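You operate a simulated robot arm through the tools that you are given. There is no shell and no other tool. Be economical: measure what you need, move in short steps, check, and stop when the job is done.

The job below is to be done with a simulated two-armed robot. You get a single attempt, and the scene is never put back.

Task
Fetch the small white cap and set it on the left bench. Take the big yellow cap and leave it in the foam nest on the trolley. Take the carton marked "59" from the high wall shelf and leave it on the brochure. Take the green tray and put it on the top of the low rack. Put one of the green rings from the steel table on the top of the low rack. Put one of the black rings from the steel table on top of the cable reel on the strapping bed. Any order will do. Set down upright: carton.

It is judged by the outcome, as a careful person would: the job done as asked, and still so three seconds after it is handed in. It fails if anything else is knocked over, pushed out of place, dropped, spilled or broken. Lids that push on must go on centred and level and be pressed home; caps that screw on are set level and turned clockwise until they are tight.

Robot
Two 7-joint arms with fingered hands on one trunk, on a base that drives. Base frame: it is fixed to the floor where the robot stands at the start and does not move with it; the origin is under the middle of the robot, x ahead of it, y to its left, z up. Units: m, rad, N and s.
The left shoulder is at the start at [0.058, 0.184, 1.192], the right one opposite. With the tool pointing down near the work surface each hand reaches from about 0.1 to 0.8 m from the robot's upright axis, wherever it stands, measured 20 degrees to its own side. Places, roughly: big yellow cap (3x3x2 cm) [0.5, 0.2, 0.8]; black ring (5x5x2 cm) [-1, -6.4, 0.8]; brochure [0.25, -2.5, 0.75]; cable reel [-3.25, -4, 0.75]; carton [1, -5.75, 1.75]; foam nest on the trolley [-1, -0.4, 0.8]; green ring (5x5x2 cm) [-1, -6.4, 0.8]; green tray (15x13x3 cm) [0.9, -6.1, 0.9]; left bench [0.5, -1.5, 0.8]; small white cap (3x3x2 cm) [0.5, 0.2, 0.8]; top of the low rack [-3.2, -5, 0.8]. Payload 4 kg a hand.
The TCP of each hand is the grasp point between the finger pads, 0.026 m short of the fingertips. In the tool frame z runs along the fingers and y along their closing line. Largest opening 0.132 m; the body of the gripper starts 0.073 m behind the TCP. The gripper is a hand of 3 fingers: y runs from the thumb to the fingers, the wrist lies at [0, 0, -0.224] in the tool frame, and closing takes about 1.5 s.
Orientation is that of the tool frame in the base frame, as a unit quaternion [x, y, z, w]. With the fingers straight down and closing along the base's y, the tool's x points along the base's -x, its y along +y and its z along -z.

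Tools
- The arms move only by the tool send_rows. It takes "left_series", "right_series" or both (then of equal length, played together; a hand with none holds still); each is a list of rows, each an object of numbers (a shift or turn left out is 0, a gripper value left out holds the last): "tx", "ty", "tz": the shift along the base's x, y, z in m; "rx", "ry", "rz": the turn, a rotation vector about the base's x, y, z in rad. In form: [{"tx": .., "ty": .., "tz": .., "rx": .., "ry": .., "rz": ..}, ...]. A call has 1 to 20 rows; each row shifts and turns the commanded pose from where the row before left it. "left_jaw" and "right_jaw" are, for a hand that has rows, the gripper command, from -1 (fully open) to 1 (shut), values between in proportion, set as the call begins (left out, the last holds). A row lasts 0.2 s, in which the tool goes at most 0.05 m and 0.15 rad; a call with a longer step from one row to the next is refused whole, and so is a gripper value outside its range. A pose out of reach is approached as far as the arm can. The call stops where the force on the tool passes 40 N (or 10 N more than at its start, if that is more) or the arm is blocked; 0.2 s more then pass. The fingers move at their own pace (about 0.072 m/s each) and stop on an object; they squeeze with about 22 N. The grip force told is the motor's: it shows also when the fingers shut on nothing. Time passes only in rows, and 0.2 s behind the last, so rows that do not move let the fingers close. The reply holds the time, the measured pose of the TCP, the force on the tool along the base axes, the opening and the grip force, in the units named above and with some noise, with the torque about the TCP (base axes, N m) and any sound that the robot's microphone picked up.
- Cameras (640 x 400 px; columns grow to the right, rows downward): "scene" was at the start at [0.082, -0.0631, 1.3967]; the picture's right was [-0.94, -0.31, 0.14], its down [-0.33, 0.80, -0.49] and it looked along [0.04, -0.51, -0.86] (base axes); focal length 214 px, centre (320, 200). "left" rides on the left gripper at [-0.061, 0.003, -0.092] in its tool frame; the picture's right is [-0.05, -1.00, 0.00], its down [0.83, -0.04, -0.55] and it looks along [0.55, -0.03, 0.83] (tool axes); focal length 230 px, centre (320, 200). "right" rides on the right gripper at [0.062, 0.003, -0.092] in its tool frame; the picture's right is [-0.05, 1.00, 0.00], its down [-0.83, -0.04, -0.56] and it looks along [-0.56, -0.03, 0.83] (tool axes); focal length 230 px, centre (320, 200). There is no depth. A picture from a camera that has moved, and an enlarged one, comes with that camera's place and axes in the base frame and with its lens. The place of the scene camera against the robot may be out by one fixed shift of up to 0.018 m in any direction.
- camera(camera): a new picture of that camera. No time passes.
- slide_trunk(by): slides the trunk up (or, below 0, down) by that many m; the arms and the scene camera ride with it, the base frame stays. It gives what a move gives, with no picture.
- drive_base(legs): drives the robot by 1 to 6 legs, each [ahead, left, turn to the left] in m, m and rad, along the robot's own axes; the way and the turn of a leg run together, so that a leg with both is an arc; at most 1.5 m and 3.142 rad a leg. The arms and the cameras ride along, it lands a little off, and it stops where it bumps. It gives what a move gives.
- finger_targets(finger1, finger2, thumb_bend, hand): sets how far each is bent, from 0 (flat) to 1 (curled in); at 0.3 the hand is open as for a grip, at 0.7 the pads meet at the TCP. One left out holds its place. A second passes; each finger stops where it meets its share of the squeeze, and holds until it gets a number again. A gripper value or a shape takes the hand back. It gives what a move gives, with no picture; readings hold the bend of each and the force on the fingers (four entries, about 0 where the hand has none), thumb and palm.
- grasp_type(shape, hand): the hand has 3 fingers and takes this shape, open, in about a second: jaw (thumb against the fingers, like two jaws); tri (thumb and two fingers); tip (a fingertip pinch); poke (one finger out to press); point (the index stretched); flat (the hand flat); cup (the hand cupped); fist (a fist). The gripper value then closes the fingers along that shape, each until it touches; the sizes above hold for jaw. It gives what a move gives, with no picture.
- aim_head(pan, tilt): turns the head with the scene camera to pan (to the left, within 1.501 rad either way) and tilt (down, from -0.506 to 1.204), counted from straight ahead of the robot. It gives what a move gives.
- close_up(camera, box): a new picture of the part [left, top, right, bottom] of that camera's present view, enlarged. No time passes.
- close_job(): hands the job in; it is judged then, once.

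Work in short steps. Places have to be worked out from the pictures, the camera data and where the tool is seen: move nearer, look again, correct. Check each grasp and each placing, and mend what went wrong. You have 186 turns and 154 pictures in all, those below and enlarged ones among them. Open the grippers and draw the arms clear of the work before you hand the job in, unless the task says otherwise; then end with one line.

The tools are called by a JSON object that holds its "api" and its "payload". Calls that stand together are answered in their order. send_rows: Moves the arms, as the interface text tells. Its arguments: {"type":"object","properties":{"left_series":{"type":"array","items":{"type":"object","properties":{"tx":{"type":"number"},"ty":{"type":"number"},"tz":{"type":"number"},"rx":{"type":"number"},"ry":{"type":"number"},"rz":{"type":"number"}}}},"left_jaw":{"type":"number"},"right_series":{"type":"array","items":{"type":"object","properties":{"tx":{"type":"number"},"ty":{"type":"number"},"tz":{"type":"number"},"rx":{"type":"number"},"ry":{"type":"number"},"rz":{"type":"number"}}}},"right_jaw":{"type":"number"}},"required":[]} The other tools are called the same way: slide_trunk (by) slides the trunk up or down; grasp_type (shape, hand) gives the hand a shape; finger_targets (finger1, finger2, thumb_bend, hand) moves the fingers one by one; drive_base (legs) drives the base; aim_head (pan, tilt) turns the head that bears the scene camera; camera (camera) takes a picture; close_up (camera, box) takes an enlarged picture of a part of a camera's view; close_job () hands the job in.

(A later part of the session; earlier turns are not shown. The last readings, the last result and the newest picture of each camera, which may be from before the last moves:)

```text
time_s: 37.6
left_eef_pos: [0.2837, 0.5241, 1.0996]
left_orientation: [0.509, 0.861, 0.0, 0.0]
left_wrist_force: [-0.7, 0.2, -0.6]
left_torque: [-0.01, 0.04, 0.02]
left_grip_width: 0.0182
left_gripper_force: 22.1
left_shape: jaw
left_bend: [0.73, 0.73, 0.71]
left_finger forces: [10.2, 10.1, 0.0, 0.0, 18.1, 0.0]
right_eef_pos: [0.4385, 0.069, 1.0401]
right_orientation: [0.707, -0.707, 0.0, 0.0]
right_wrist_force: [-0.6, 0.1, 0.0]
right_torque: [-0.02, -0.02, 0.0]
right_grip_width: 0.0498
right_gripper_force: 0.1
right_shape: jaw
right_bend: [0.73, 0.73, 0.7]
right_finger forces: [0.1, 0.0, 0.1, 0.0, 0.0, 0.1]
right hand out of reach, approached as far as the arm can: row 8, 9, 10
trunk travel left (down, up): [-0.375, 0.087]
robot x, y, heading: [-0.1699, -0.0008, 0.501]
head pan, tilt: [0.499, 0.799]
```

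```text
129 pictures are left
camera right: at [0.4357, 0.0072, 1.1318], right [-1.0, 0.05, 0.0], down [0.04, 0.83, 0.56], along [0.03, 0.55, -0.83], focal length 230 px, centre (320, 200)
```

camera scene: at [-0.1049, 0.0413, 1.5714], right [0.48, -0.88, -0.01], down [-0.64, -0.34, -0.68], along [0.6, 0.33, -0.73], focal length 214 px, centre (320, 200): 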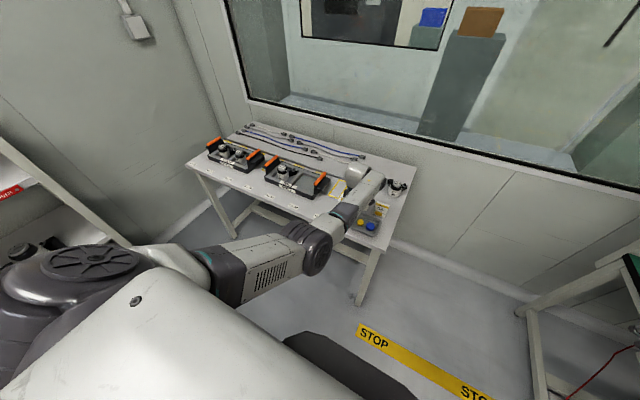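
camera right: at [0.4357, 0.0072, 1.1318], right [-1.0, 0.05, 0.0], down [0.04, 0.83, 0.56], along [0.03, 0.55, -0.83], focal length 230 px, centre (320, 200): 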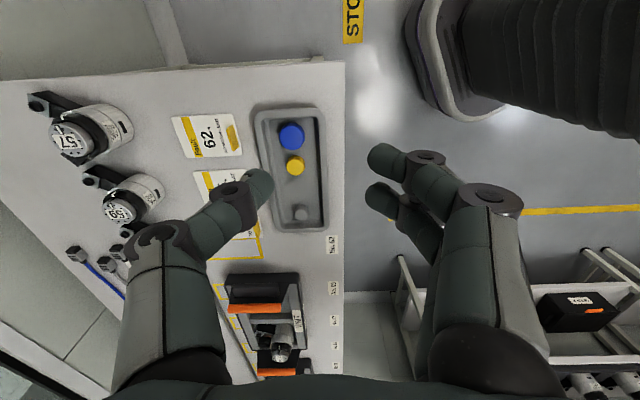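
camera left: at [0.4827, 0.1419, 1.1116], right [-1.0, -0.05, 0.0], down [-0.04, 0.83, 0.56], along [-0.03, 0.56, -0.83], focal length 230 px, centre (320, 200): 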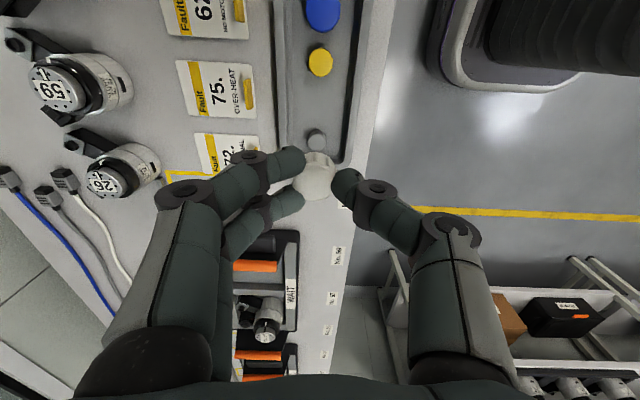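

Reach is limited at this height; I lower first and then go toward the yellow cap at about (0.480, 0.152).

{"api": "send_rows", "payload": {"right_series": [{"tz": -0.03}, {"tz": -0.03}, {"tz": -0.03}, {"tx": 0.014, "ty": 0.026}, {"tx": 0.014, "ty": 0.026}, {"tx": 0.013, "ty": 0.03}]}}

{"api": "camera", "payload": {"camera": "right"}}

```text
time_s: 39.0
left_eef_pos: [0.2825, 0.5233, 1.0993]
left_orientation: [0.51, 0.86, 0.0, -0.001]
left_wrist_force: [0.2, -0.5, -0.5]
left_torque: [0.02, -0.02, -0.01]
left_grip_width: 0.0183
left_gripper_force: 22.3
left_shape: jaw
left_bend: [0.73, 0.73, 0.71]
left_finger forces: [10.2, 10.1, 0.0, 0.0, 18.2, 0.0]
right_eef_pos: [0.4347, 0.0585, 1.0221]
right_orientation: [-0.706, 0.708, 0.0, 0.0]
right_wrist_force: [-0.5, 0.4, 0.4]
right_torque: [0.0, 0.02, -0.03]
right_grip_width: 0.05
right_gripper_force: 0.1
right_shape: jaw
right_bend: [0.73, 0.73, 0.7]
right_finger forces: [0.0, 0.0, 0.1, 0.0, 0.1, 0.0]
right hand out of reach, approached as far as the arm can: row 1, 2, 3, 4, 5, 6
trunk travel left (down, up): [-0.375, 0.087]
robot x, y, heading: [-0.166, 0.0052, 0.498]
head pan, tilt: [0.499, 0.799]
```

```text
128 pictures are left
camera right: at [0.4322, -0.0041, 1.1128], right [-1.0, 0.05, 0.0], down [0.05, 0.83, 0.56], along [0.03, 0.55, -0.83], focal length 230 px, centre (320, 200)
```

right: 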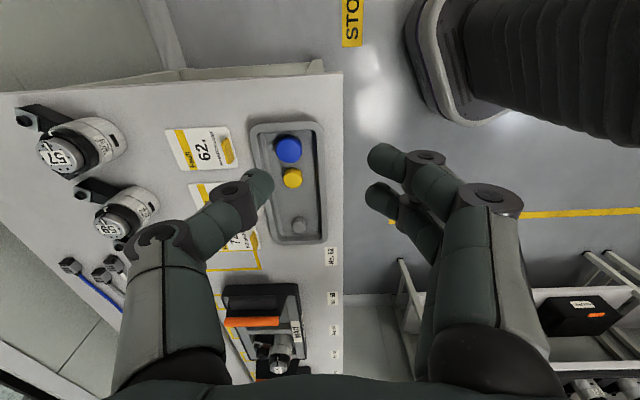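

Stuck; I look at the right arm's configuration.

{"api": "aim_head", "payload": {"pan": -0.4, "tilt": 0.8}}

{"api": "camera", "payload": {"camera": "scene"}}

```text
time_s: 40.2
left_eef_pos: [0.2822, 0.5238, 1.0997]
left_orientation: [0.51, 0.86, 0.0, 0.0]
left_wrist_force: [-0.9, -0.9, -1.0]
left_torque: [0.0, 0.03, 0.0]
left_grip_width: 0.0182
left_gripper_force: 22.2
left_shape: jaw
left_bend: [0.73, 0.73, 0.71]
left_finger forces: [10.2, 10.1, 0.0, 0.1, 18.3, 0.0]
right_eef_pos: [0.4355, 0.0583, 1.0224]
right_orientation: [-0.706, 0.708, 0.001, 0.0]
right_wrist_force: [-0.2, 0.6, 0.1]
right_torque: [0.0, 0.0, -0.01]
right_grip_width: 0.0499
right_gripper_force: 0.0
right_shape: jaw
right_bend: [0.73, 0.73, 0.7]
right_finger forces: [0.0, 0.0, 0.0, 0.1, 0.0, 0.1]
trunk travel left (down, up): [-0.375, 0.087]
robot x, y, heading: [-0.1745, -0.0001, 0.502]
head pan, tilt: [-0.4, 0.799]
```

```text
127 pictures are left
camera scene: at [-0.0948, 0.012, 1.5712], right [0.1, -0.99, 0.01], down [-0.73, -0.08, -0.68], along [0.68, 0.06, -0.73], focal length 214 px, centre (320, 200)
```

scene: 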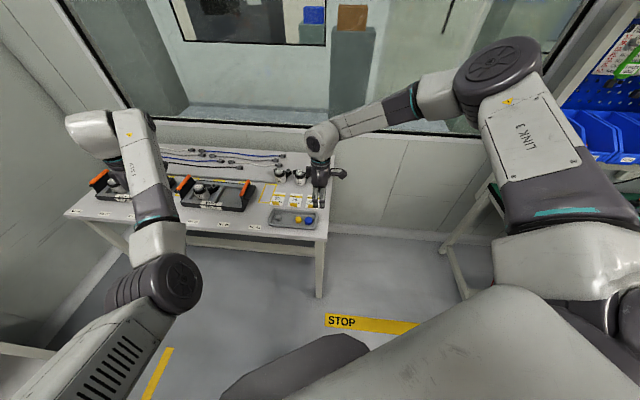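

The right elbow is up/out; likely a wrist limit. I rotate the hand back by 0.6 rad and retry the approach.

{"api": "send_rows", "payload": {"right_series": [{"rz": -0.12}, {"rz": -0.12}, {"rz": -0.12}, {"rz": -0.12}, {"rz": -0.12}, {"tz": -0.03}, {"tz": -0.03}, {"tx": 0.015, "ty": 0.03}, {"tx": 0.015, "ty": 0.03}, {"tx": 0.015, "ty": 0.03}]}}

{"api": "camera", "payload": {"camera": "right"}}

```text
time_s: 42.4
left_eef_pos: [0.2825, 0.5231, 1.1002]
left_orientation: [0.511, 0.86, 0.0, 0.0]
left_wrist_force: [0.0, -0.8, 0.1]
left_torque: [0.02, -0.01, 0.02]
left_grip_width: 0.0182
left_gripper_force: 21.7
left_shape: jaw
left_bend: [0.73, 0.73, 0.71]
left_finger forces: [10.1, 10.1, 0.0, 0.0, 18.2, 0.0]
right_eef_pos: [0.4384, 0.0604, 1.0276]
right_orientation: [-0.465, 0.885, 0.0, 0.0]
right_wrist_force: [-0.2, -0.4, 0.0]
right_torque: [-0.03, -0.02, 0.03]
right_grip_width: 0.0501
right_gripper_force: 0.1
right_shape: jaw
right_bend: [0.73, 0.73, 0.7]
right_finger forces: [0.0, 0.0, 0.0, 0.1, 0.0, 0.1]
right hand out of reach, approached as far as the arm can: row 6, 7, 8, 9, 10
trunk travel left (down, up): [-0.375, 0.087]
robot x, y, heading: [-0.1726, 0.0009, 0.498]
head pan, tilt: [-0.4, 0.799]
```

```text
126 pictures are left
camera right: at [0.4019, 0.0112, 1.1194], right [-0.79, 0.61, 0.0], down [0.51, 0.66, 0.56], along [0.34, 0.44, -0.83], focal length 230 px, centre (320, 200)
```

right: 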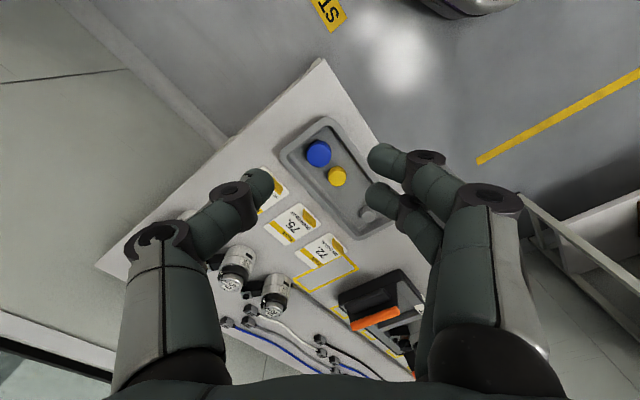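

It's not the yaw. I pull the hand back toward its shoulder, lower it there, then reach out again so the arm takes a different posture.

{"api": "send_rows", "payload": {"right_series": [{"tx": -0.04, "ty": -0.02}, {"tx": -0.04, "ty": -0.02}, {"tx": -0.04, "ty": -0.02}, {"tx": -0.04, "ty": -0.02}, {"tx": -0.04, "ty": -0.02}, {"tx": -0.02, "tz": -0.03}, {"tz": -0.04}, {"tz": -0.04}, {"tz": -0.03}]}}

{"api": "camera", "payload": {"camera": "scene"}}

```text
time_s: 44.4
left_eef_pos: [0.2829, 0.523, 1.1]
left_orientation: [0.51, 0.86, 0.0, 0.0]
left_wrist_force: [-0.2, 0.3, -0.1]
left_torque: [-0.01, 0.02, 0.02]
left_grip_width: 0.0179
left_gripper_force: 21.6
left_shape: jaw
left_bend: [0.73, 0.73, 0.71]
left_finger forces: [10.3, 10.3, 0.0, 0.1, 18.2, 0.0]
right_eef_pos: [0.221, -0.0459, 0.8989]
right_orientation: [-0.466, 0.885, 0.002, 0.001]
right_wrist_force: [-0.6, 0.3, 0.3]
right_torque: [0.0, -0.01, 0.01]
right_grip_width: 0.0499
right_gripper_force: 0.1
right_shape: jaw
right_bend: [0.73, 0.73, 0.7]
right_finger forces: [0.1, 0.0, 0.0, 0.1, 0.0, 0.0]
right hand out of reach, approached as far as the arm can: row 9
trunk travel left (down, up): [-0.375, 0.087]
robot x, y, heading: [-0.1749, 0.0027, 0.502]
head pan, tilt: [-0.4, 0.799]
```

```text
125 pictures are left
camera scene: at [-0.0943, 0.0119, 1.5712], right [0.1, -0.99, 0.01], down [-0.73, -0.08, -0.68], along [0.68, 0.06, -0.73], focal length 214 px, centre (320, 200)
```

scene: 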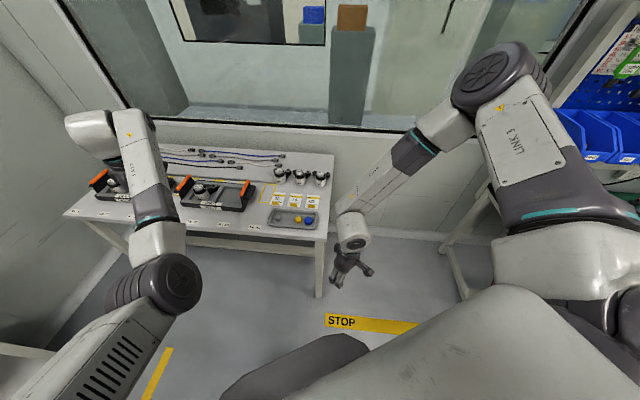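

With the elbow up on this side, the arm wants the trunk lower. I raise the hand, lower the trunk 0.2, then reach out.

{"api": "send_rows", "payload": {"right_series": [{"tz": 0.045}, {"tz": 0.045}, {"tz": 0.045}, {"tz": 0.045}, {"tz": 0.02}]}}

{"api": "slide_trunk", "payload": {"by": -0.17}}

{"api": "send_rows", "payload": {"right_series": [{"tx": 0.035, "ty": 0.025}, {"tx": 0.035, "ty": 0.025}, {"tx": 0.035, "ty": 0.025}, {"tx": 0.035, "ty": 0.025}, {"tx": 0.035, "ty": 0.03, "rz": 0.12}, {"tx": 0.035, "ty": 0.03, "rz": 0.12}, {"tx": 0.03, "ty": 0.03, "rz": 0.12}, {"tx": 0.015, "rz": 0.12}, {"rz": 0.12}]}}

{"api": "camera", "payload": {"camera": "right"}}

```text
time_s: 45.6
left_eef_pos: [0.2819, 0.5235, 1.1007]
left_orientation: [0.509, 0.861, 0.0, 0.0]
left_wrist_force: [0.4, 0.1, -0.3]
left_torque: [-0.03, 0.0, 0.0]
left_grip_width: 0.0181
left_gripper_force: 21.9
left_shape: jaw
left_bend: [0.73, 0.73, 0.71]
left_finger forces: [10.3, 10.4, 0.0, 0.0, 18.1, 0.0]
right_eef_pos: [0.2205, -0.0458, 1.098]
right_orientation: [-0.466, 0.885, 0.0, -0.001]
right_wrist_force: [0.7, -0.5, -0.8]
right_torque: [-0.03, 0.02, -0.03]
right_grip_width: 0.0499
right_gripper_force: 0.1
right_shape: jaw
right_bend: [0.73, 0.73, 0.7]
right_finger forces: [0.1, 0.0, 0.1, 0.0, 0.0, 0.1]
trunk travel left (down, up): [-0.375, 0.087]
robot x, y, heading: [-0.168, 0.0033, 0.501]
head pan, tilt: [-0.4, 0.799]
```

```text
time_s: 47.5
left_eef_pos: [0.2861, 0.5294, 0.8769]
left_orientation: [0.508, 0.861, -0.032, -0.021]
left_wrist_force: [-1.0, 0.5, 0.1]
left_torque: [-0.01, -0.01, 0.0]
left_grip_width: 0.0181
left_gripper_force: 22.0
left_shape: jaw
left_bend: [0.73, 0.73, 0.71]
left_finger forces: [10.5, 10.5, 0.0, 0.0, 18.0, 0.1]
right_eef_pos: [0.2207, -0.0458, 0.9287]
right_orientation: [-0.465, 0.885, -0.001, -0.001]
right_wrist_force: [0.5, -0.1, 0.0]
right_torque: [0.01, 0.0, 0.0]
right_grip_width: 0.0499
right_gripper_force: 0.0
right_shape: jaw
right_bend: [0.73, 0.73, 0.7]
right_finger forces: [0.0, 0.1, 0.0, 0.0, 0.0, 0.0]
trunk travel left (down, up): [-0.205, 0.257]
robot x, y, heading: [-0.1709, 0.0021, 0.501]
head pan, tilt: [-0.4, 0.799]
```

```text
time_s: 49.5
left_eef_pos: [0.2871, 0.5276, 0.8746]
left_orientation: [0.507, 0.861, -0.033, -0.022]
left_wrist_force: [1.5, -0.1, 0.5]
left_torque: [-0.01, -0.02, -0.02]
left_grip_width: 0.0178
left_gripper_force: 21.7
left_shape: jaw
left_bend: [0.73, 0.73, 0.71]
left_finger forces: [10.6, 10.4, 0.0, 0.0, 18.1, 0.1]
right_eef_pos: [0.4765, 0.1435, 0.9269]
right_orientation: [-0.707, 0.707, -0.001, -0.001]
right_wrist_force: [-0.4, 0.5, -0.1]
right_torque: [0.05, 0.02, 0.02]
right_grip_width: 0.0499
right_gripper_force: 0.1
right_shape: jaw
right_bend: [0.73, 0.73, 0.7]
right_finger forces: [0.0, 0.0, 0.0, 0.1, 0.1, 0.1]
trunk travel left (down, up): [-0.205, 0.257]
robot x, y, heading: [-0.1748, 0.0026, 0.502]
head pan, tilt: [-0.4, 0.799]
```

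```text
124 pictures are left
camera right: at [0.4741, 0.082, 1.0183], right [-1.0, 0.05, 0.0], down [0.04, 0.83, 0.55], along [0.03, 0.55, -0.83], focal length 230 px, centre (320, 200)
```

right: 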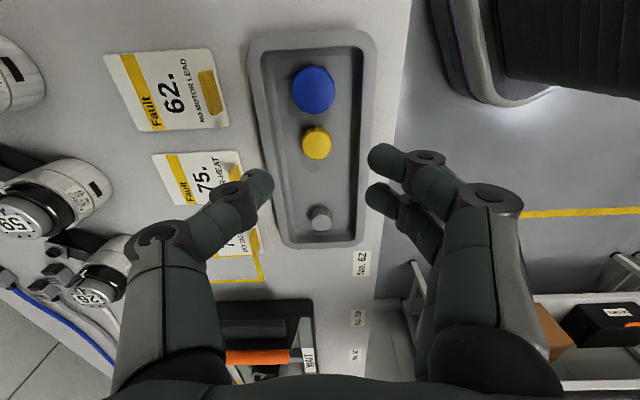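

Right hand reaches now. But the left hand shifted oddly (lower and tilted) – I check it for contact.

{"api": "aim_head", "payload": {"pan": 0.3, "tilt": 0.8}}

{"api": "camera", "payload": {"camera": "scene"}}

{"api": "camera", "payload": {"camera": "left"}}

```text
time_s: 50.6
left_eef_pos: [0.2866, 0.5284, 0.8757]
left_orientation: [0.508, 0.861, -0.033, -0.021]
left_wrist_force: [0.0, 0.4, -0.2]
left_torque: [-0.01, -0.01, 0.01]
left_grip_width: 0.0183
left_gripper_force: 22.3
left_shape: jaw
left_bend: [0.73, 0.73, 0.71]
left_finger forces: [10.5, 10.5, 0.0, 0.0, 18.1, 0.0]
right_eef_pos: [0.4759, 0.1427, 0.9268]
right_orientation: [-0.706, 0.708, -0.001, 0.0]
right_wrist_force: [0.0, 0.4, 0.4]
right_torque: [0.02, 0.01, 0.01]
right_grip_width: 0.0499
right_gripper_force: 0.0
right_shape: jaw
right_bend: [0.73, 0.73, 0.7]
right_finger forces: [0.0, 0.1, 0.1, 0.0, 0.0, 0.1]
trunk travel left (down, up): [-0.205, 0.257]
robot x, y, heading: [-0.1709, -0.0015, 0.5]
head pan, tilt: [0.3, 0.799]
```

```text
123 pictures are left
camera scene: at [-0.0487, 0.1001, 1.3797], right [0.71, -0.7, -0.05], down [-0.59, -0.57, -0.57], along [0.37, 0.44, -0.82], focal length 214 px, centre (320, 200)
```

scene: 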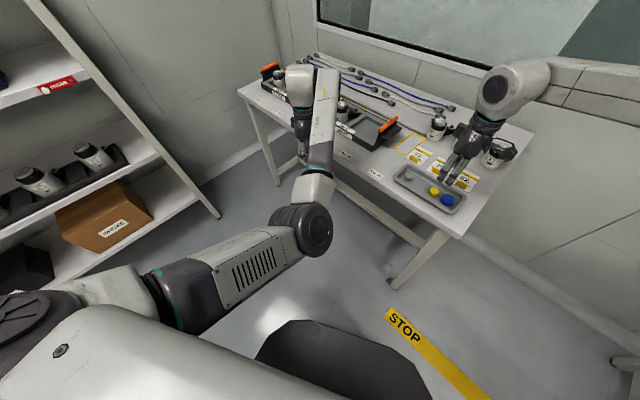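

```text
122 pictures are left
camera left: at [0.3261, 0.4803, 0.9663], right [-0.85, -0.53, 0.08], down [-0.4, 0.73, 0.56], along [-0.35, 0.44, -0.82], focal length 230 px, centre (320, 200)
```

left: 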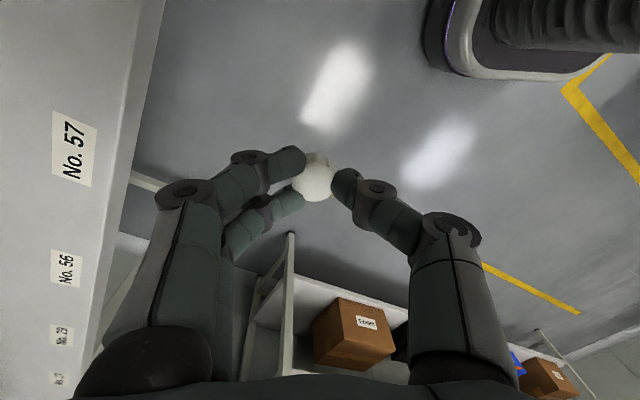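

No contact visible, and the white cap is still gripped. Yellow cap is at about (0.480, 0.148); I narrow to 4.2 cm and descend.

{"api": "send_rows", "payload": {"right_series": [{"tx": 0.004, "ty": 0.005}, {"tz": 0}, {"tz": -0.03}, {"tz": -0.03}, {"tz": -0.02}], "right_jaw": 0.37}}

{"api": "camera", "payload": {"camera": "right"}}

```text
time_s: 51.8
left_eef_pos: [0.2855, 0.5288, 0.876]
left_orientation: [0.508, 0.861, -0.033, -0.021]
left_wrist_force: [0.2, 1.1, 0.0]
left_torque: [0.01, 0.0, 0.02]
left_grip_width: 0.0182
left_gripper_force: 21.6
left_shape: jaw
left_bend: [0.73, 0.73, 0.71]
left_finger forces: [10.5, 10.6, 0.0, 0.1, 18.1, 0.1]
right_eef_pos: [0.4711, 0.1267, 0.8569]
right_orientation: [-0.706, 0.708, 0.0, 0.0]
right_wrist_force: [0.3, 1.2, 0.5]
right_torque: [-0.03, 0.0, 0.01]
right_grip_width: 0.042
right_gripper_force: 0.0
right_shape: jaw
right_bend: [0.73, 0.73, 0.7]
right_finger forces: [0.0, 0.1, 0.1, 0.0, 0.1, 0.0]
right hand out of reach, approached as far as the arm can: row 1, 3, 4, 5
trunk travel left (down, up): [-0.205, 0.257]
robot x, y, heading: [-0.1752, -0.0017, 0.501]
head pan, tilt: [0.3, 0.799]
```

```text
121 pictures are left
camera right: at [0.4681, 0.0635, 0.9477], right [-1.0, 0.05, 0.0], down [0.04, 0.83, 0.56], along [0.03, 0.56, -0.83], focal length 230 px, centre (320, 200)
```

right: 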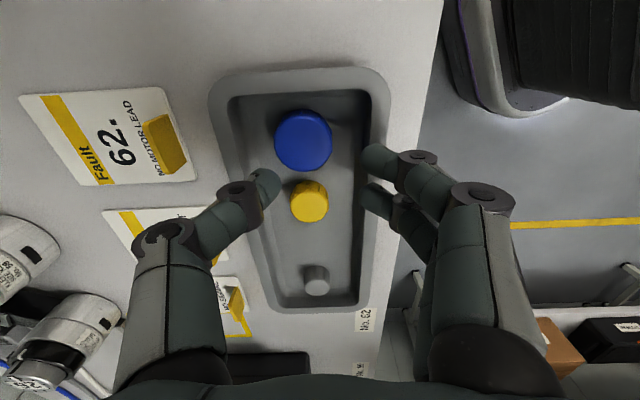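

The arm needs the trunk lower still. I raise both hands, drop the trunk another 0.1 and redo.

{"api": "send_rows", "payload": {"right_series": [{"tz": 0.04}, {"tz": 0.04}, {"tz": 0.03}], "left_series": [{"tz": 0.04}, {"tz": 0.04}, {"tz": 0.03}]}}

{"api": "slide_trunk", "payload": {"by": -0.1}}

{"api": "send_rows", "payload": {"right_series": [{"tx": 0.004, "ty": 0.01}, {"tx": 0.004, "ty": 0.01}, {"tz": 0}]}}

{"api": "camera", "payload": {"camera": "right"}}

```text
time_s: 52.6
left_eef_pos: [0.3151, 0.5565, 0.9681]
left_orientation: [0.51, 0.859, -0.034, -0.02]
left_wrist_force: [-0.2, -0.5, -1.0]
left_torque: [0.02, 0.0, -0.01]
left_grip_width: 0.0181
left_gripper_force: 22.0
left_shape: jaw
left_bend: [0.73, 0.73, 0.71]
left_finger forces: [10.7, 10.8, 0.0, 0.0, 18.1, 0.1]
left hand out of reach, approached as far as the arm can: row 1, 2, 3
right_eef_pos: [0.4708, 0.1239, 0.9684]
right_orientation: [-0.706, 0.708, 0.0, 0.0]
right_wrist_force: [0.5, -0.4, 0.3]
right_torque: [-0.02, -0.01, -0.02]
right_grip_width: 0.0419
right_gripper_force: 0.0
right_shape: jaw
right_bend: [0.73, 0.73, 0.7]
right_finger forces: [0.1, 0.0, 0.0, 0.1, 0.0, 0.0]
trunk travel left (down, up): [-0.205, 0.257]
robot x, y, heading: [-0.1697, 0.0052, 0.503]
head pan, tilt: [0.3, 0.799]
```

```text
time_s: 53.9
left_eef_pos: [0.3239, 0.5632, 0.7579]
left_orientation: [0.507, 0.854, -0.097, -0.058]
left_wrist_force: [-0.1, 0.0, 0.6]
left_torque: [0.01, -0.01, -0.03]
left_grip_width: 0.0181
left_gripper_force: 22.4
left_shape: jaw
left_bend: [0.73, 0.73, 0.71]
left_finger forces: [10.8, 10.9, 0.1, 0.0, 18.1, 0.0]
right_eef_pos: [0.4712, 0.1248, 0.8685]
right_orientation: [-0.707, 0.707, -0.001, 0.001]
right_wrist_force: [0.1, 0.0, 0.0]
right_torque: [0.01, -0.02, 0.02]
right_grip_width: 0.0416
right_gripper_force: 0.1
right_shape: jaw
right_bend: [0.73, 0.73, 0.7]
right_finger forces: [0.0, 0.1, 0.0, 0.1, 0.0, 0.0]
trunk travel left (down, up): [-0.105, 0.357]
robot x, y, heading: [-0.1727, -0.0019, 0.495]
head pan, tilt: [0.3, 0.799]
```

```text
time_s: 54.7
left_eef_pos: [0.3249, 0.5624, 0.7558]
left_orientation: [0.507, 0.854, -0.098, -0.06]
left_wrist_force: [1.1, 0.7, 0.6]
left_torque: [0.04, -0.02, 0.01]
left_grip_width: 0.018
left_gripper_force: 21.8
left_shape: jaw
left_bend: [0.73, 0.73, 0.71]
left_finger forces: [10.7, 10.7, 0.0, 0.0, 18.2, 0.0]
right_eef_pos: [0.479, 0.1459, 0.8664]
right_orientation: [-0.706, 0.708, 0.0, -0.001]
right_wrist_force: [0.4, 0.2, -0.2]
right_torque: [0.0, 0.02, 0.0]
right_grip_width: 0.042
right_gripper_force: 0.0
right_shape: jaw
right_bend: [0.73, 0.73, 0.7]
right_finger forces: [0.0, 0.1, 0.1, 0.0, 0.0, 0.1]
trunk travel left (down, up): [-0.105, 0.357]
robot x, y, heading: [-0.1678, 0.0028, 0.498]
head pan, tilt: [0.3, 0.799]
```

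```text
120 pictures are left
camera right: at [0.4763, 0.0835, 0.9574], right [-1.0, 0.05, 0.0], down [0.05, 0.83, 0.55], along [0.03, 0.55, -0.83], focal length 230 px, centre (320, 200)
```

right: 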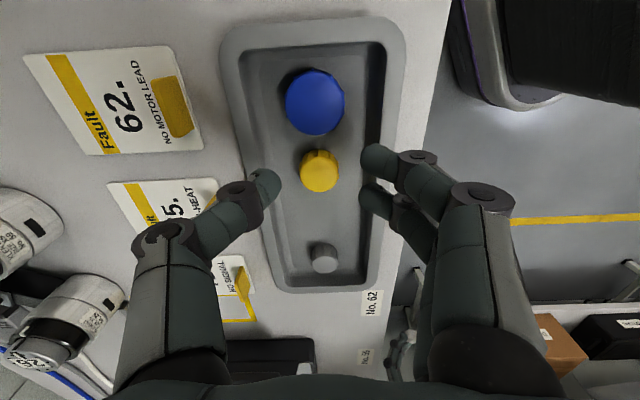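

The left arm again dropped more than the trunk. I look before continuing.

{"api": "camera", "payload": {"camera": "scene"}}

{"api": "camera", "payload": {"camera": "left"}}

```text
119 pictures are left
camera scene: at [0.02, 0.1377, 1.2438], right [0.7, -0.7, -0.09], down [-0.66, -0.6, -0.44], along [0.25, 0.37, -0.89], focal length 214 px, centre (320, 200)
```

scene: 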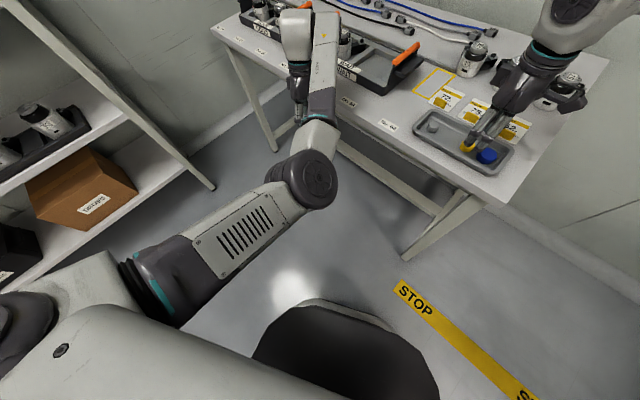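

```text
118 pictures are left
camera left: at [0.3766, 0.5215, 0.8447], right [-0.83, -0.51, 0.23], down [-0.32, 0.77, 0.55], along [-0.46, 0.38, -0.8], focal length 230 px, centre (320, 200)
```

left: 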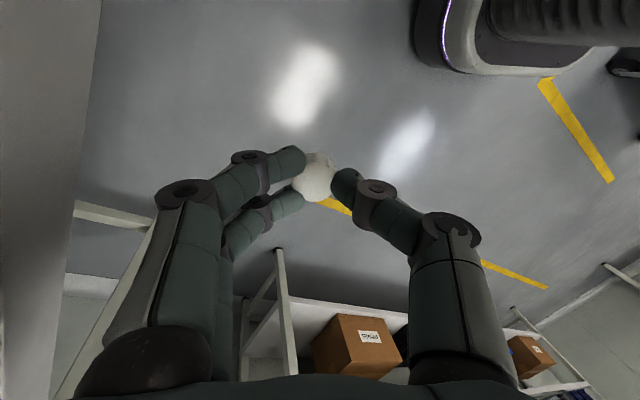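

The trunk leans forward when lowered, which explains it; left hand is clear. The right hand is centred on the yellow cap; descend 2.7 cm and grip.

{"api": "send_rows", "payload": {"right_series": [{"tz": -0.015, "tx": 0.001}, {"tz": -0.012}, {"tz": 0}]}}

{"api": "camera", "payload": {"camera": "right"}}

```text
time_s: 55.5
left_eef_pos: [0.324, 0.5642, 0.7551]
left_orientation: [0.507, 0.854, -0.098, -0.059]
left_wrist_force: [-0.6, -0.4, -0.1]
left_torque: [-0.01, -0.01, -0.01]
left_grip_width: 0.018
left_gripper_force: 21.8
left_shape: jaw
left_bend: [0.73, 0.73, 0.71]
left_finger forces: [10.7, 10.8, 0.0, 0.1, 18.2, 0.0]
right_eef_pos: [0.4802, 0.1451, 0.8404]
right_orientation: [-0.707, 0.708, 0.0, 0.001]
right_wrist_force: [2.0, 0.7, 3.3]
right_torque: [-0.03, 0.08, 0.02]
right_grip_width: 0.0407
right_gripper_force: 0.0
right_shape: jaw
right_bend: [0.74, 0.74, 0.7]
right_finger forces: [1.6, 1.5, 0.1, 0.0, 0.7, 0.0]
trunk travel left (down, up): [-0.105, 0.357]
robot x, y, heading: [-0.1739, 0.0048, 0.498]
head pan, tilt: [0.3, 0.799]
```

```text
117 pictures are left
camera right: at [0.477, 0.0834, 0.9303], right [-1.0, 0.05, 0.0], down [0.04, 0.83, 0.55], along [0.03, 0.55, -0.83], focal length 230 px, centre (320, 200)
```

right: 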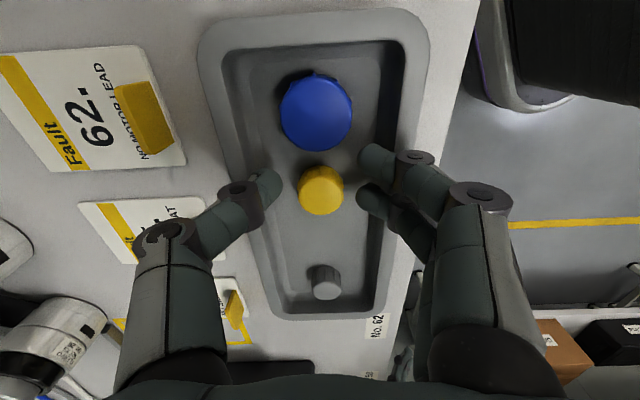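

Well straddled. Close.

{"api": "send_rows", "payload": {"right_series": [{"tz": 0.001}, {"tz": 0}, {"tz": 0}, {"tz": 0}, {"tz": 0}, {"tz": 0}], "right_jaw": 1}}

{"api": "send_rows", "payload": {"right_series": [{"tz": 0.015}, {"tz": 0.02}, {"tz": 0.03}, {"tz": 0.04}, {"tz": 0.04}]}}

{"api": "camera", "payload": {"camera": "right"}}

```text
time_s: 56.9
left_eef_pos: [0.3249, 0.5632, 0.7563]
left_orientation: [0.506, 0.855, -0.098, -0.059]
left_wrist_force: [0.0, 0.4, 0.2]
left_torque: [-0.04, 0.0, 0.0]
left_grip_width: 0.0182
left_gripper_force: 22.6
left_shape: jaw
left_bend: [0.73, 0.73, 0.71]
left_finger forces: [10.8, 10.8, 0.0, 0.1, 18.1, 0.0]
right_eef_pos: [0.4803, 0.1441, 0.8401]
right_orientation: [-0.706, 0.708, 0.0, 0.0]
right_wrist_force: [-0.5, 0.5, -0.1]
right_torque: [-0.01, 0.04, 0.0]
right_grip_width: 0.0019
right_gripper_force: 22.2
right_shape: jaw
right_bend: [0.75, 0.75, 0.68]
right_finger forces: [0.0, 0.0, 0.0, 0.0, 0.0, 0.0]
trunk travel left (down, up): [-0.105, 0.357]
robot x, y, heading: [-0.1721, 0.0004, 0.499]
head pan, tilt: [0.3, 0.799]
```

```text
time_s: 58.1
left_eef_pos: [0.3237, 0.5638, 0.7577]
left_orientation: [0.506, 0.855, -0.099, -0.059]
left_wrist_force: [0.1, 0.2, -0.1]
left_torque: [0.01, 0.04, -0.01]
left_grip_width: 0.0179
left_gripper_force: 22.0
left_shape: jaw
left_bend: [0.73, 0.73, 0.71]
left_finger forces: [10.8, 10.7, 0.0, 0.0, 18.1, 0.0]
right_eef_pos: [0.4804, 0.1456, 0.9868]
right_orientation: [-0.707, 0.708, 0.0, -0.001]
right_wrist_force: [0.0, 0.8, -0.5]
right_torque: [0.02, 0.03, 0.03]
right_grip_width: 0.0022
right_gripper_force: 22.0
right_shape: jaw
right_bend: [0.75, 0.75, 0.68]
right_finger forces: [0.1, 0.0, 0.0, 0.1, 0.0, 0.0]
trunk travel left (down, up): [-0.105, 0.357]
robot x, y, heading: [-0.1741, -0.0003, 0.502]
head pan, tilt: [0.3, 0.799]
```

```text
116 pictures are left
camera right: at [0.4766, 0.0844, 1.0775], right [-1.0, 0.05, 0.0], down [0.04, 0.83, 0.55], along [0.03, 0.55, -0.83], focal length 230 px, centre (320, 200)
```

right: 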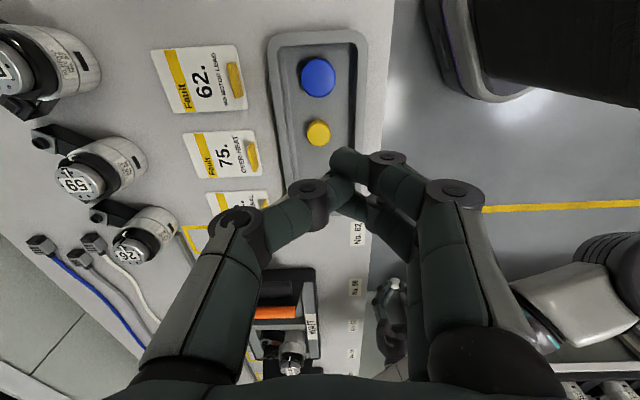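

It slipped out: the cap was ~9 mm too far +y relative to the finger pads and moved a little further +y (still upright). I reopen, shift +y and look closer.

{"api": "send_rows", "payload": {"right_series": [{"ty": 0.02, "tx": 0.003}, {"tz": 0}, {"tz": 0}, {"tz": -0.04}, {"tz": -0.04}, {"tz": -0.04}], "right_jaw": 0.35}}

{"api": "camera", "payload": {"camera": "right"}}

```text
time_s: 59.5
left_eef_pos: [0.3247, 0.5637, 0.7552]
left_orientation: [0.506, 0.855, -0.099, -0.059]
left_wrist_force: [-0.4, 0.0, -0.9]
left_torque: [-0.03, 0.02, -0.01]
left_grip_width: 0.0181
left_gripper_force: 22.1
left_shape: jaw
left_bend: [0.73, 0.73, 0.71]
left_finger forces: [10.9, 10.8, 0.0, 0.0, 18.1, 0.1]
right_eef_pos: [0.4833, 0.1654, 0.8653]
right_orientation: [-0.706, 0.708, -0.001, -0.001]
right_wrist_force: [1.0, -0.5, 0.5]
right_torque: [-0.02, 0.02, 0.03]
right_grip_width: 0.0424
right_gripper_force: 0.0
right_shape: jaw
right_bend: [0.74, 0.74, 0.7]
right_finger forces: [0.0, 0.1, 0.0, 0.0, 0.1, 0.0]
trunk travel left (down, up): [-0.105, 0.357]
robot x, y, heading: [-0.1692, -0.0018, 0.506]
head pan, tilt: [0.3, 0.799]
```

```text
115 pictures are left
camera right: at [0.4815, 0.1042, 0.956], right [-1.0, 0.05, 0.0], down [0.05, 0.83, 0.55], along [0.03, 0.55, -0.83], focal length 230 px, centre (320, 200)
```

right: 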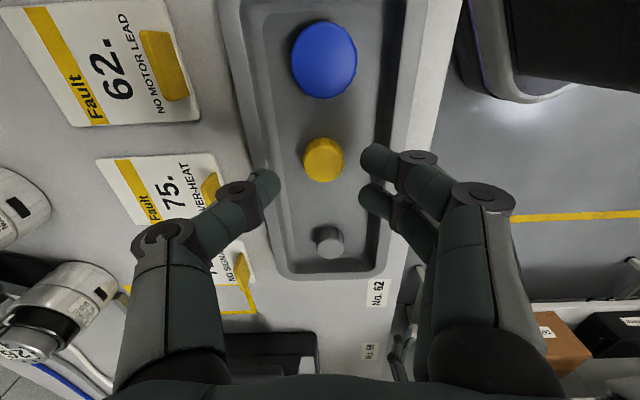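

Cap at (0.483, 0.164). I nudge +3 mm y, descend to 0.836 and close.

{"api": "send_rows", "payload": {"right_series": [{"tz": -0.015, "ty": 0.002}, {"tz": -0.01}, {"tz": -0.005}]}}

{"api": "camera", "payload": {"camera": "right"}}

```text
time_s: 60.3
left_eef_pos: [0.3247, 0.5633, 0.7574]
left_orientation: [0.507, 0.855, -0.098, -0.059]
left_wrist_force: [-0.6, 0.1, 0.5]
left_torque: [0.01, 0.0, -0.02]
left_grip_width: 0.0177
left_gripper_force: 22.0
left_shape: jaw
left_bend: [0.73, 0.73, 0.71]
left_finger forces: [10.7, 10.8, 0.0, 0.1, 18.1, 0.0]
right_eef_pos: [0.4841, 0.1672, 0.8383]
right_orientation: [-0.707, 0.707, 0.0, 0.001]
right_wrist_force: [2.0, -0.4, 8.1]
right_torque: [-0.03, 0.14, 0.02]
right_grip_width: 0.0402
right_gripper_force: 0.0
right_shape: jaw
right_bend: [0.74, 0.74, 0.7]
right_finger forces: [3.5, 3.4, 0.1, 0.1, 2.6, 0.1]
trunk travel left (down, up): [-0.105, 0.357]
robot x, y, heading: [-0.1703, -0.0032, 0.504]
head pan, tilt: [0.3, 0.799]
```

```text
114 pictures are left
camera right: at [0.4801, 0.1057, 0.9286], right [-1.0, 0.05, 0.0], down [0.04, 0.83, 0.56], along [0.03, 0.56, -0.83], focal length 230 px, centre (320, 200)
```

right: 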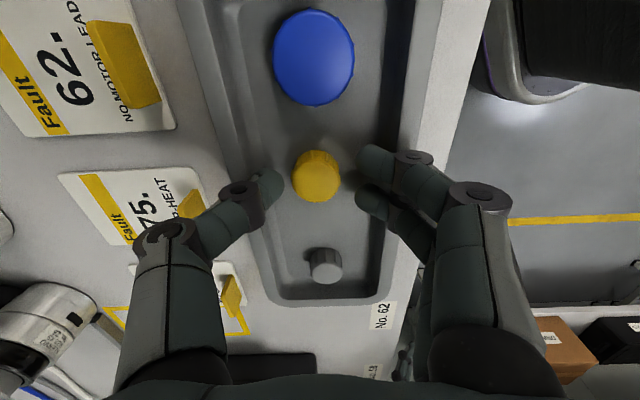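

Centred now. Raise 2 mm and close.

{"api": "send_rows", "payload": {"right_series": [{"tz": 0.002}, {"tz": 0}, {"tz": 0}, {"tz": 0}, {"tz": 0}, {"tz": 0}, {"tz": 0}], "right_jaw": 1}}

{"api": "camera", "payload": {"camera": "right"}}

```text
time_s: 61.9
left_eef_pos: [0.324, 0.5626, 0.7564]
left_orientation: [0.506, 0.855, -0.099, -0.058]
left_wrist_force: [-0.3, -0.5, 0.3]
left_torque: [-0.01, 0.0, -0.01]
left_grip_width: 0.0179
left_gripper_force: 22.8
left_shape: jaw
left_bend: [0.73, 0.73, 0.71]
left_finger forces: [10.8, 10.9, 0.0, 0.1, 18.2, 0.1]
right_eef_pos: [0.4823, 0.1673, 0.8376]
right_orientation: [-0.706, 0.708, 0.0, -0.001]
right_wrist_force: [0.2, -0.1, 0.2]
right_torque: [-0.02, 0.01, -0.02]
right_grip_width: 0.0207
right_gripper_force: 21.8
right_shape: jaw
right_bend: [0.73, 0.73, 0.71]
right_finger forces: [8.0, 10.3, 0.0, 0.1, 18.6, 0.0]
trunk travel left (down, up): [-0.105, 0.357]
robot x, y, heading: [-0.1736, -0.0012, 0.5]
head pan, tilt: [0.3, 0.799]
```

```text
113 pictures are left
camera right: at [0.4803, 0.1057, 0.9289], right [-1.0, 0.05, 0.0], down [0.04, 0.83, 0.55], along [0.03, 0.55, -0.83], focal length 230 px, centre (320, 200)
```

right: 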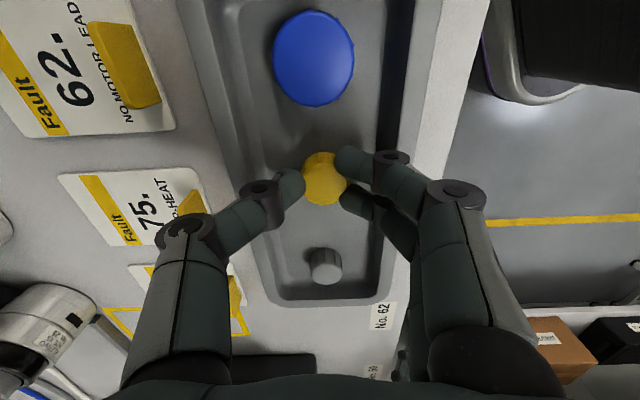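

Gripped. Lift.

{"api": "send_rows", "payload": {"right_series": [{"tz": 0.015}, {"tz": 0.02}, {"tz": 0.03}, {"tz": 0.04}, {"tz": 0.04}, {"tz": 0.04}]}}

{"api": "slide_trunk", "payload": {"by": 0.1}}

{"api": "camera", "payload": {"camera": "right"}}

```text
time_s: 63.3
left_eef_pos: [0.3251, 0.5633, 0.7556]
left_orientation: [0.507, 0.854, -0.099, -0.059]
left_wrist_force: [-0.3, -0.2, -0.9]
left_torque: [0.01, -0.02, -0.01]
left_grip_width: 0.018
left_gripper_force: 21.7
left_shape: jaw
left_bend: [0.73, 0.73, 0.71]
left_finger forces: [10.7, 10.8, 0.0, 0.1, 18.0, 0.0]
right_eef_pos: [0.4825, 0.1679, 1.0214]
right_orientation: [-0.707, 0.707, 0.0, -0.002]
right_wrist_force: [-0.2, 0.8, 0.9]
right_torque: [0.02, 0.05, 0.01]
right_grip_width: 0.0204
right_gripper_force: 21.6
right_shape: jaw
right_bend: [0.73, 0.73, 0.71]
right_finger forces: [8.8, 11.1, 0.0, 0.1, 18.5, 0.0]
trunk travel left (down, up): [-0.105, 0.357]
robot x, y, heading: [-0.1686, 0.0004, 0.505]
head pan, tilt: [0.3, 0.799]
```

```text
time_s: 64.7
left_eef_pos: [0.325, 0.5642, 0.8559]
left_orientation: [0.506, 0.855, -0.099, -0.06]
left_wrist_force: [0.1, -0.5, -0.2]
left_torque: [-0.02, 0.01, 0.01]
left_grip_width: 0.0179
left_gripper_force: 22.5
left_shape: jaw
left_bend: [0.73, 0.73, 0.71]
left_finger forces: [11.0, 10.9, 0.1, 0.0, 18.0, 0.1]
right_eef_pos: [0.4456, 0.1458, 1.2134]
right_orientation: [-0.705, 0.706, -0.019, 0.064]
right_wrist_force: [-0.6, -0.3, -1.3]
right_torque: [0.01, 0.0, 0.01]
right_grip_width: 0.0208
right_gripper_force: 21.6
right_shape: jaw
right_bend: [0.73, 0.73, 0.71]
right_finger forces: [9.0, 11.2, 0.0, 0.1, 18.5, 0.1]
trunk travel left (down, up): [-0.205, 0.257]
robot x, y, heading: [-0.1698, -0.0016, 0.499]
head pan, tilt: [0.3, 0.799]
```

```text
112 pictures are left
camera right: at [0.4315, 0.079, 1.2984], right [-0.99, 0.06, -0.11], down [-0.02, 0.79, 0.61], along [0.13, 0.61, -0.79], focal length 230 px, centre (320, 200)
```

right: 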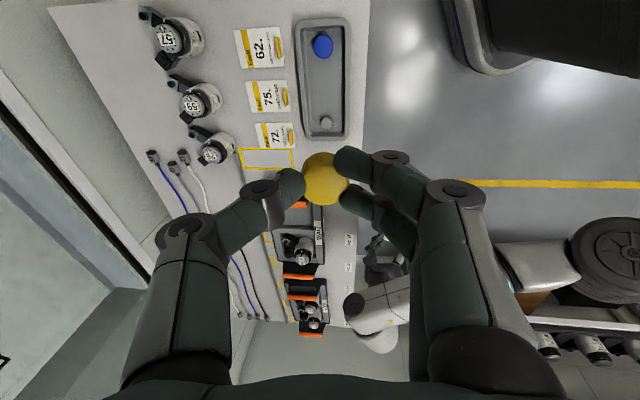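

Both caps are held. I raise the trunk a bit more for clearance, turn to heading 0 and look down the aisle to plan the bench approach.

{"api": "slide_trunk", "payload": {"by": 0.12}}

{"api": "drive_base", "payload": {"legs": [[0, 0, -0.5], [-0.08, -0.3, 0]]}}

{"api": "aim_head", "payload": {"pan": -1.5, "tilt": 0.75}}

{"api": "camera", "payload": {"camera": "scene"}}

```text
time_s: 66.2
left_eef_pos: [0.3223, 0.5629, 1.0193]
left_orientation: [0.508, 0.857, -0.073, -0.044]
left_wrist_force: [0.5, -0.2, -0.1]
left_torque: [0.01, 0.0, -0.01]
left_grip_width: 0.018
left_gripper_force: 21.9
left_shape: jaw
left_bend: [0.73, 0.73, 0.71]
left_finger forces: [11.2, 11.0, 0.1, 0.1, 18.0, 0.0]
right_eef_pos: [0.4042, 0.1243, 1.4037]
right_orientation: [-0.701, 0.702, -0.035, 0.121]
right_wrist_force: [-0.5, -0.6, -0.2]
right_torque: [0.02, 0.02, 0.0]
right_grip_width: 0.0205
right_gripper_force: 21.6
right_shape: jaw
right_bend: [0.73, 0.73, 0.71]
right_finger forces: [9.1, 11.2, 0.0, 0.1, 18.5, 0.0]
trunk travel left (down, up): [-0.325, 0.137]
robot x, y, heading: [-0.1704, -0.0018, 0.5]
head pan, tilt: [0.3, 0.799]
```

```text
time_s: 69.7
left_eef_pos: [0.4518, -0.0445, 1.0195]
left_orientation: [0.707, 0.703, -0.06, -0.06]
left_wrist_force: [0.1, 0.6, -1.0]
left_torque: [0.02, -0.02, -0.04]
left_grip_width: 0.0176
left_gripper_force: 22.0
left_shape: jaw
left_bend: [0.73, 0.73, 0.71]
left_finger forces: [11.0, 11.0, 0.1, 0.0, 17.9, 0.1]
right_eef_pos: [0.3086, -0.4663, 1.4042]
right_orientation: [-0.502, 0.856, -0.065, 0.108]
right_wrist_force: [0.3, 0.0, 0.1]
right_torque: [-0.04, 0.0, -0.03]
right_grip_width: 0.0204
right_gripper_force: 22.0
right_shape: jaw
right_bend: [0.73, 0.73, 0.71]
right_finger forces: [8.7, 11.0, 0.0, 0.0, 18.3, 0.0]
trunk travel left (down, up): [-0.325, 0.137]
robot x, y, heading: [-0.252, -0.3002, -0.004]
head pan, tilt: [0.3, 0.799]
```

```text
time_s: 71.5
left_eef_pos: [0.4525, -0.0479, 1.0199]
left_orientation: [0.706, 0.703, -0.059, -0.06]
left_wrist_force: [0.8, -0.4, 0.3]
left_torque: [0.0, -0.02, 0.01]
left_grip_width: 0.0181
left_gripper_force: 22.3
left_shape: jaw
left_bend: [0.73, 0.73, 0.71]
left_finger forces: [10.9, 11.0, 0.0, 0.0, 17.9, 0.0]
right_eef_pos: [0.3091, -0.4691, 1.4037]
right_orientation: [-0.503, 0.855, -0.065, 0.108]
right_wrist_force: [0.3, 0.6, -0.4]
right_torque: [0.03, 0.03, -0.02]
right_grip_width: 0.0204
right_gripper_force: 21.8
right_shape: jaw
right_bend: [0.73, 0.73, 0.71]
right_finger forces: [8.7, 11.1, 0.0, 0.0, 18.4, 0.0]
trunk travel left (down, up): [-0.325, 0.137]
robot x, y, heading: [-0.2542, -0.2996, -0.009]
head pan, tilt: [-1.499, 0.75]
```

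```text
111 pictures are left
camera scene: at [-0.235, -0.3779, 1.5248], right [-1.0, -0.07, 0.05], down [-0.08, 0.68, -0.73], along [0.01, -0.73, -0.68], focal length 214 px, centre (320, 200)
```

scene: 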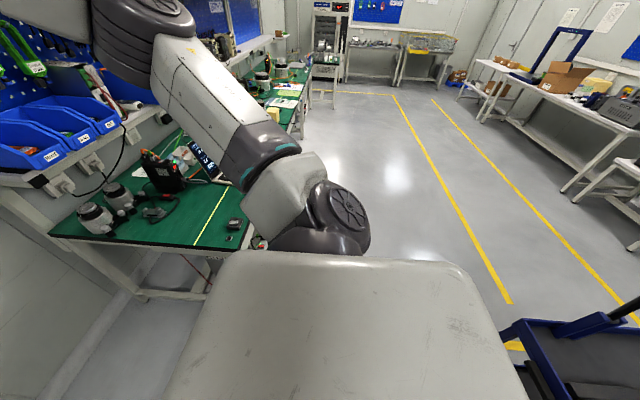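

The path is clear, and there's a free green patch on the bench near (0.38, −0.93). I drive sideways right so the left hand comes over it.

{"api": "drive_base", "payload": {"legs": [[-0.08, -0.42, 0], [0, -0.42, 0]]}}

{"api": "aim_head", "payload": {"pan": 0.2, "tilt": 0.75}}

{"api": "camera", "payload": {"camera": "scene"}}

{"api": "camera", "payload": {"camera": "left"}}

```text
time_s: 76.3
left_eef_pos: [0.3662, -0.8843, 1.0206]
left_orientation: [0.708, 0.701, -0.059, -0.06]
left_wrist_force: [-0.1, 0.2, -0.3]
left_torque: [-0.01, 0.02, 0.02]
left_grip_width: 0.0178
left_gripper_force: 22.3
left_shape: jaw
left_bend: [0.73, 0.73, 0.71]
left_finger forces: [11.1, 11.0, 0.1, 0.1, 17.9, 0.1]
right_eef_pos: [0.2226, -1.3078, 1.4041]
right_orientation: [-0.501, 0.856, -0.065, 0.109]
right_wrist_force: [1.0, -0.5, -0.4]
right_torque: [0.0, -0.01, 0.01]
right_grip_width: 0.0205
right_gripper_force: 22.2
right_shape: jaw
right_bend: [0.73, 0.73, 0.71]
right_finger forces: [8.7, 11.0, 0.1, 0.1, 18.4, 0.0]
trunk travel left (down, up): [-0.325, 0.137]
robot x, y, heading: [-0.3375, -1.1347, -0.007]
head pan, tilt: [-1.499, 0.75]
```

```text
time_s: 78.0
left_eef_pos: [0.3669, -0.8872, 1.021]
left_orientation: [0.707, 0.702, -0.058, -0.06]
left_wrist_force: [0.0, -0.3, -0.1]
left_torque: [0.01, 0.0, 0.03]
left_grip_width: 0.0182
left_gripper_force: 22.6
left_shape: jaw
left_bend: [0.73, 0.73, 0.71]
left_finger forces: [11.0, 11.0, 0.0, 0.0, 17.9, 0.1]
right_eef_pos: [0.2234, -1.3084, 1.4035]
right_orientation: [-0.501, 0.856, -0.065, 0.108]
right_wrist_force: [0.2, 0.0, 0.5]
right_torque: [0.01, 0.02, -0.04]
right_grip_width: 0.0204
right_gripper_force: 21.9
right_shape: jaw
right_bend: [0.73, 0.73, 0.71]
right_finger forces: [8.7, 11.0, 0.0, 0.0, 18.4, 0.0]
trunk travel left (down, up): [-0.325, 0.137]
robot x, y, heading: [-0.3403, -1.1384, -0.008]
head pan, tilt: [0.201, 0.75]
```

```text
110 pictures are left
camera scene: at [-0.2456, -1.1183, 1.5211], right [0.19, -0.98, -0.01], down [-0.71, -0.13, -0.7], along [0.68, 0.14, -0.72], focal length 214 px, centre (320, 200)
```

scene: 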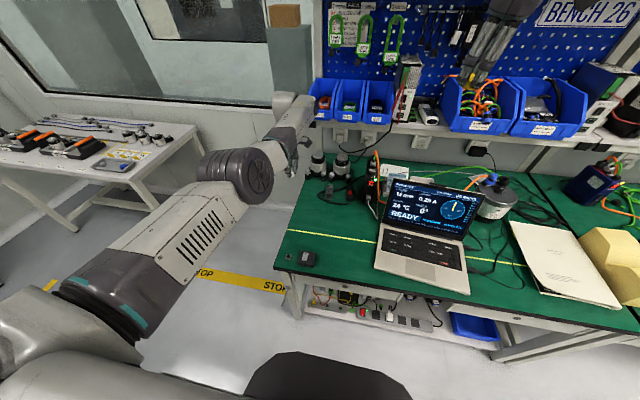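

```text
109 pictures are left
camera left: at [0.3858, -0.9471, 1.1097], right [-0.98, -0.05, 0.17], down [0.06, 0.83, 0.56], along [-0.17, 0.56, -0.81], focal length 230 px, centre (320, 200)
```

left: 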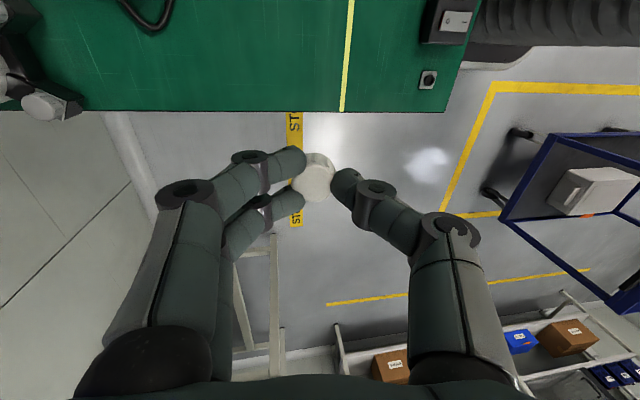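

The free patch is right beside. I level the hand (ry −0.17), move to (0.39, −0.965) and come down to ~0.87.

{"api": "send_rows", "payload": {"left_series": [{"ry": -0.085, "tx": 0.01, "ty": -0.03}, {"ry": -0.085, "tx": 0.01, "ty": -0.03}, {"ty": -0.02}, {"tz": -0.04}, {"tz": -0.04}, {"tz": -0.04}, {"tz": -0.03}]}}

{"api": "camera", "payload": {"camera": "left"}}

```text
time_s: 79.8
left_eef_pos: [0.39, -1.0067, 0.8909]
left_orientation: [0.672, 0.731, -0.082, 0.083]
left_wrist_force: [-0.2, -0.4, -0.3]
left_torque: [0.04, -0.01, 0.02]
left_grip_width: 0.0176
left_gripper_force: 22.5
left_shape: jaw
left_bend: [0.73, 0.73, 0.71]
left_finger forces: [11.7, 11.7, 0.1, 0.0, 17.6, 0.0]
left hand out of reach, approached as far as the arm can: row 7
right_eef_pos: [0.224, -1.3108, 1.4037]
right_orientation: [-0.501, 0.856, -0.064, 0.109]
right_wrist_force: [0.1, 0.2, -0.2]
right_torque: [-0.02, -0.01, 0.0]
right_grip_width: 0.0202
right_gripper_force: 22.1
right_shape: jaw
right_bend: [0.73, 0.73, 0.71]
right_finger forces: [8.7, 10.9, 0.0, 0.1, 18.5, 0.0]
trunk travel left (down, up): [-0.325, 0.137]
robot x, y, heading: [-0.3365, -1.1335, -0.011]
head pan, tilt: [0.201, 0.75]
stopped in row 7 (left hand): the arm was blocked; the commanded pose is now the measured one
```

```text
108 pictures are left
camera left: at [0.3971, -1.0447, 0.9946], right [-0.99, -0.13, 0.02], down [-0.12, 0.93, 0.35], along [-0.07, 0.34, -0.94], focal length 230 px, centre (320, 200)
```

left: 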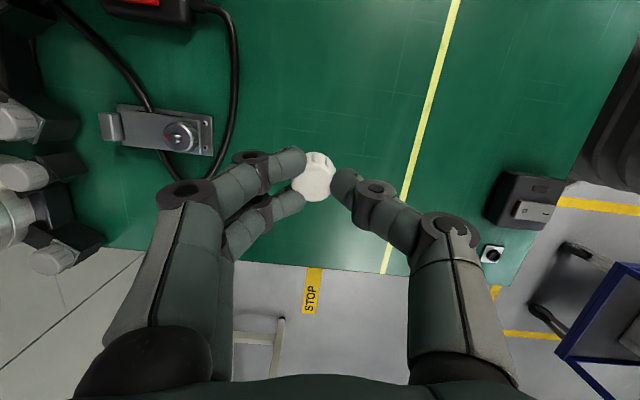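

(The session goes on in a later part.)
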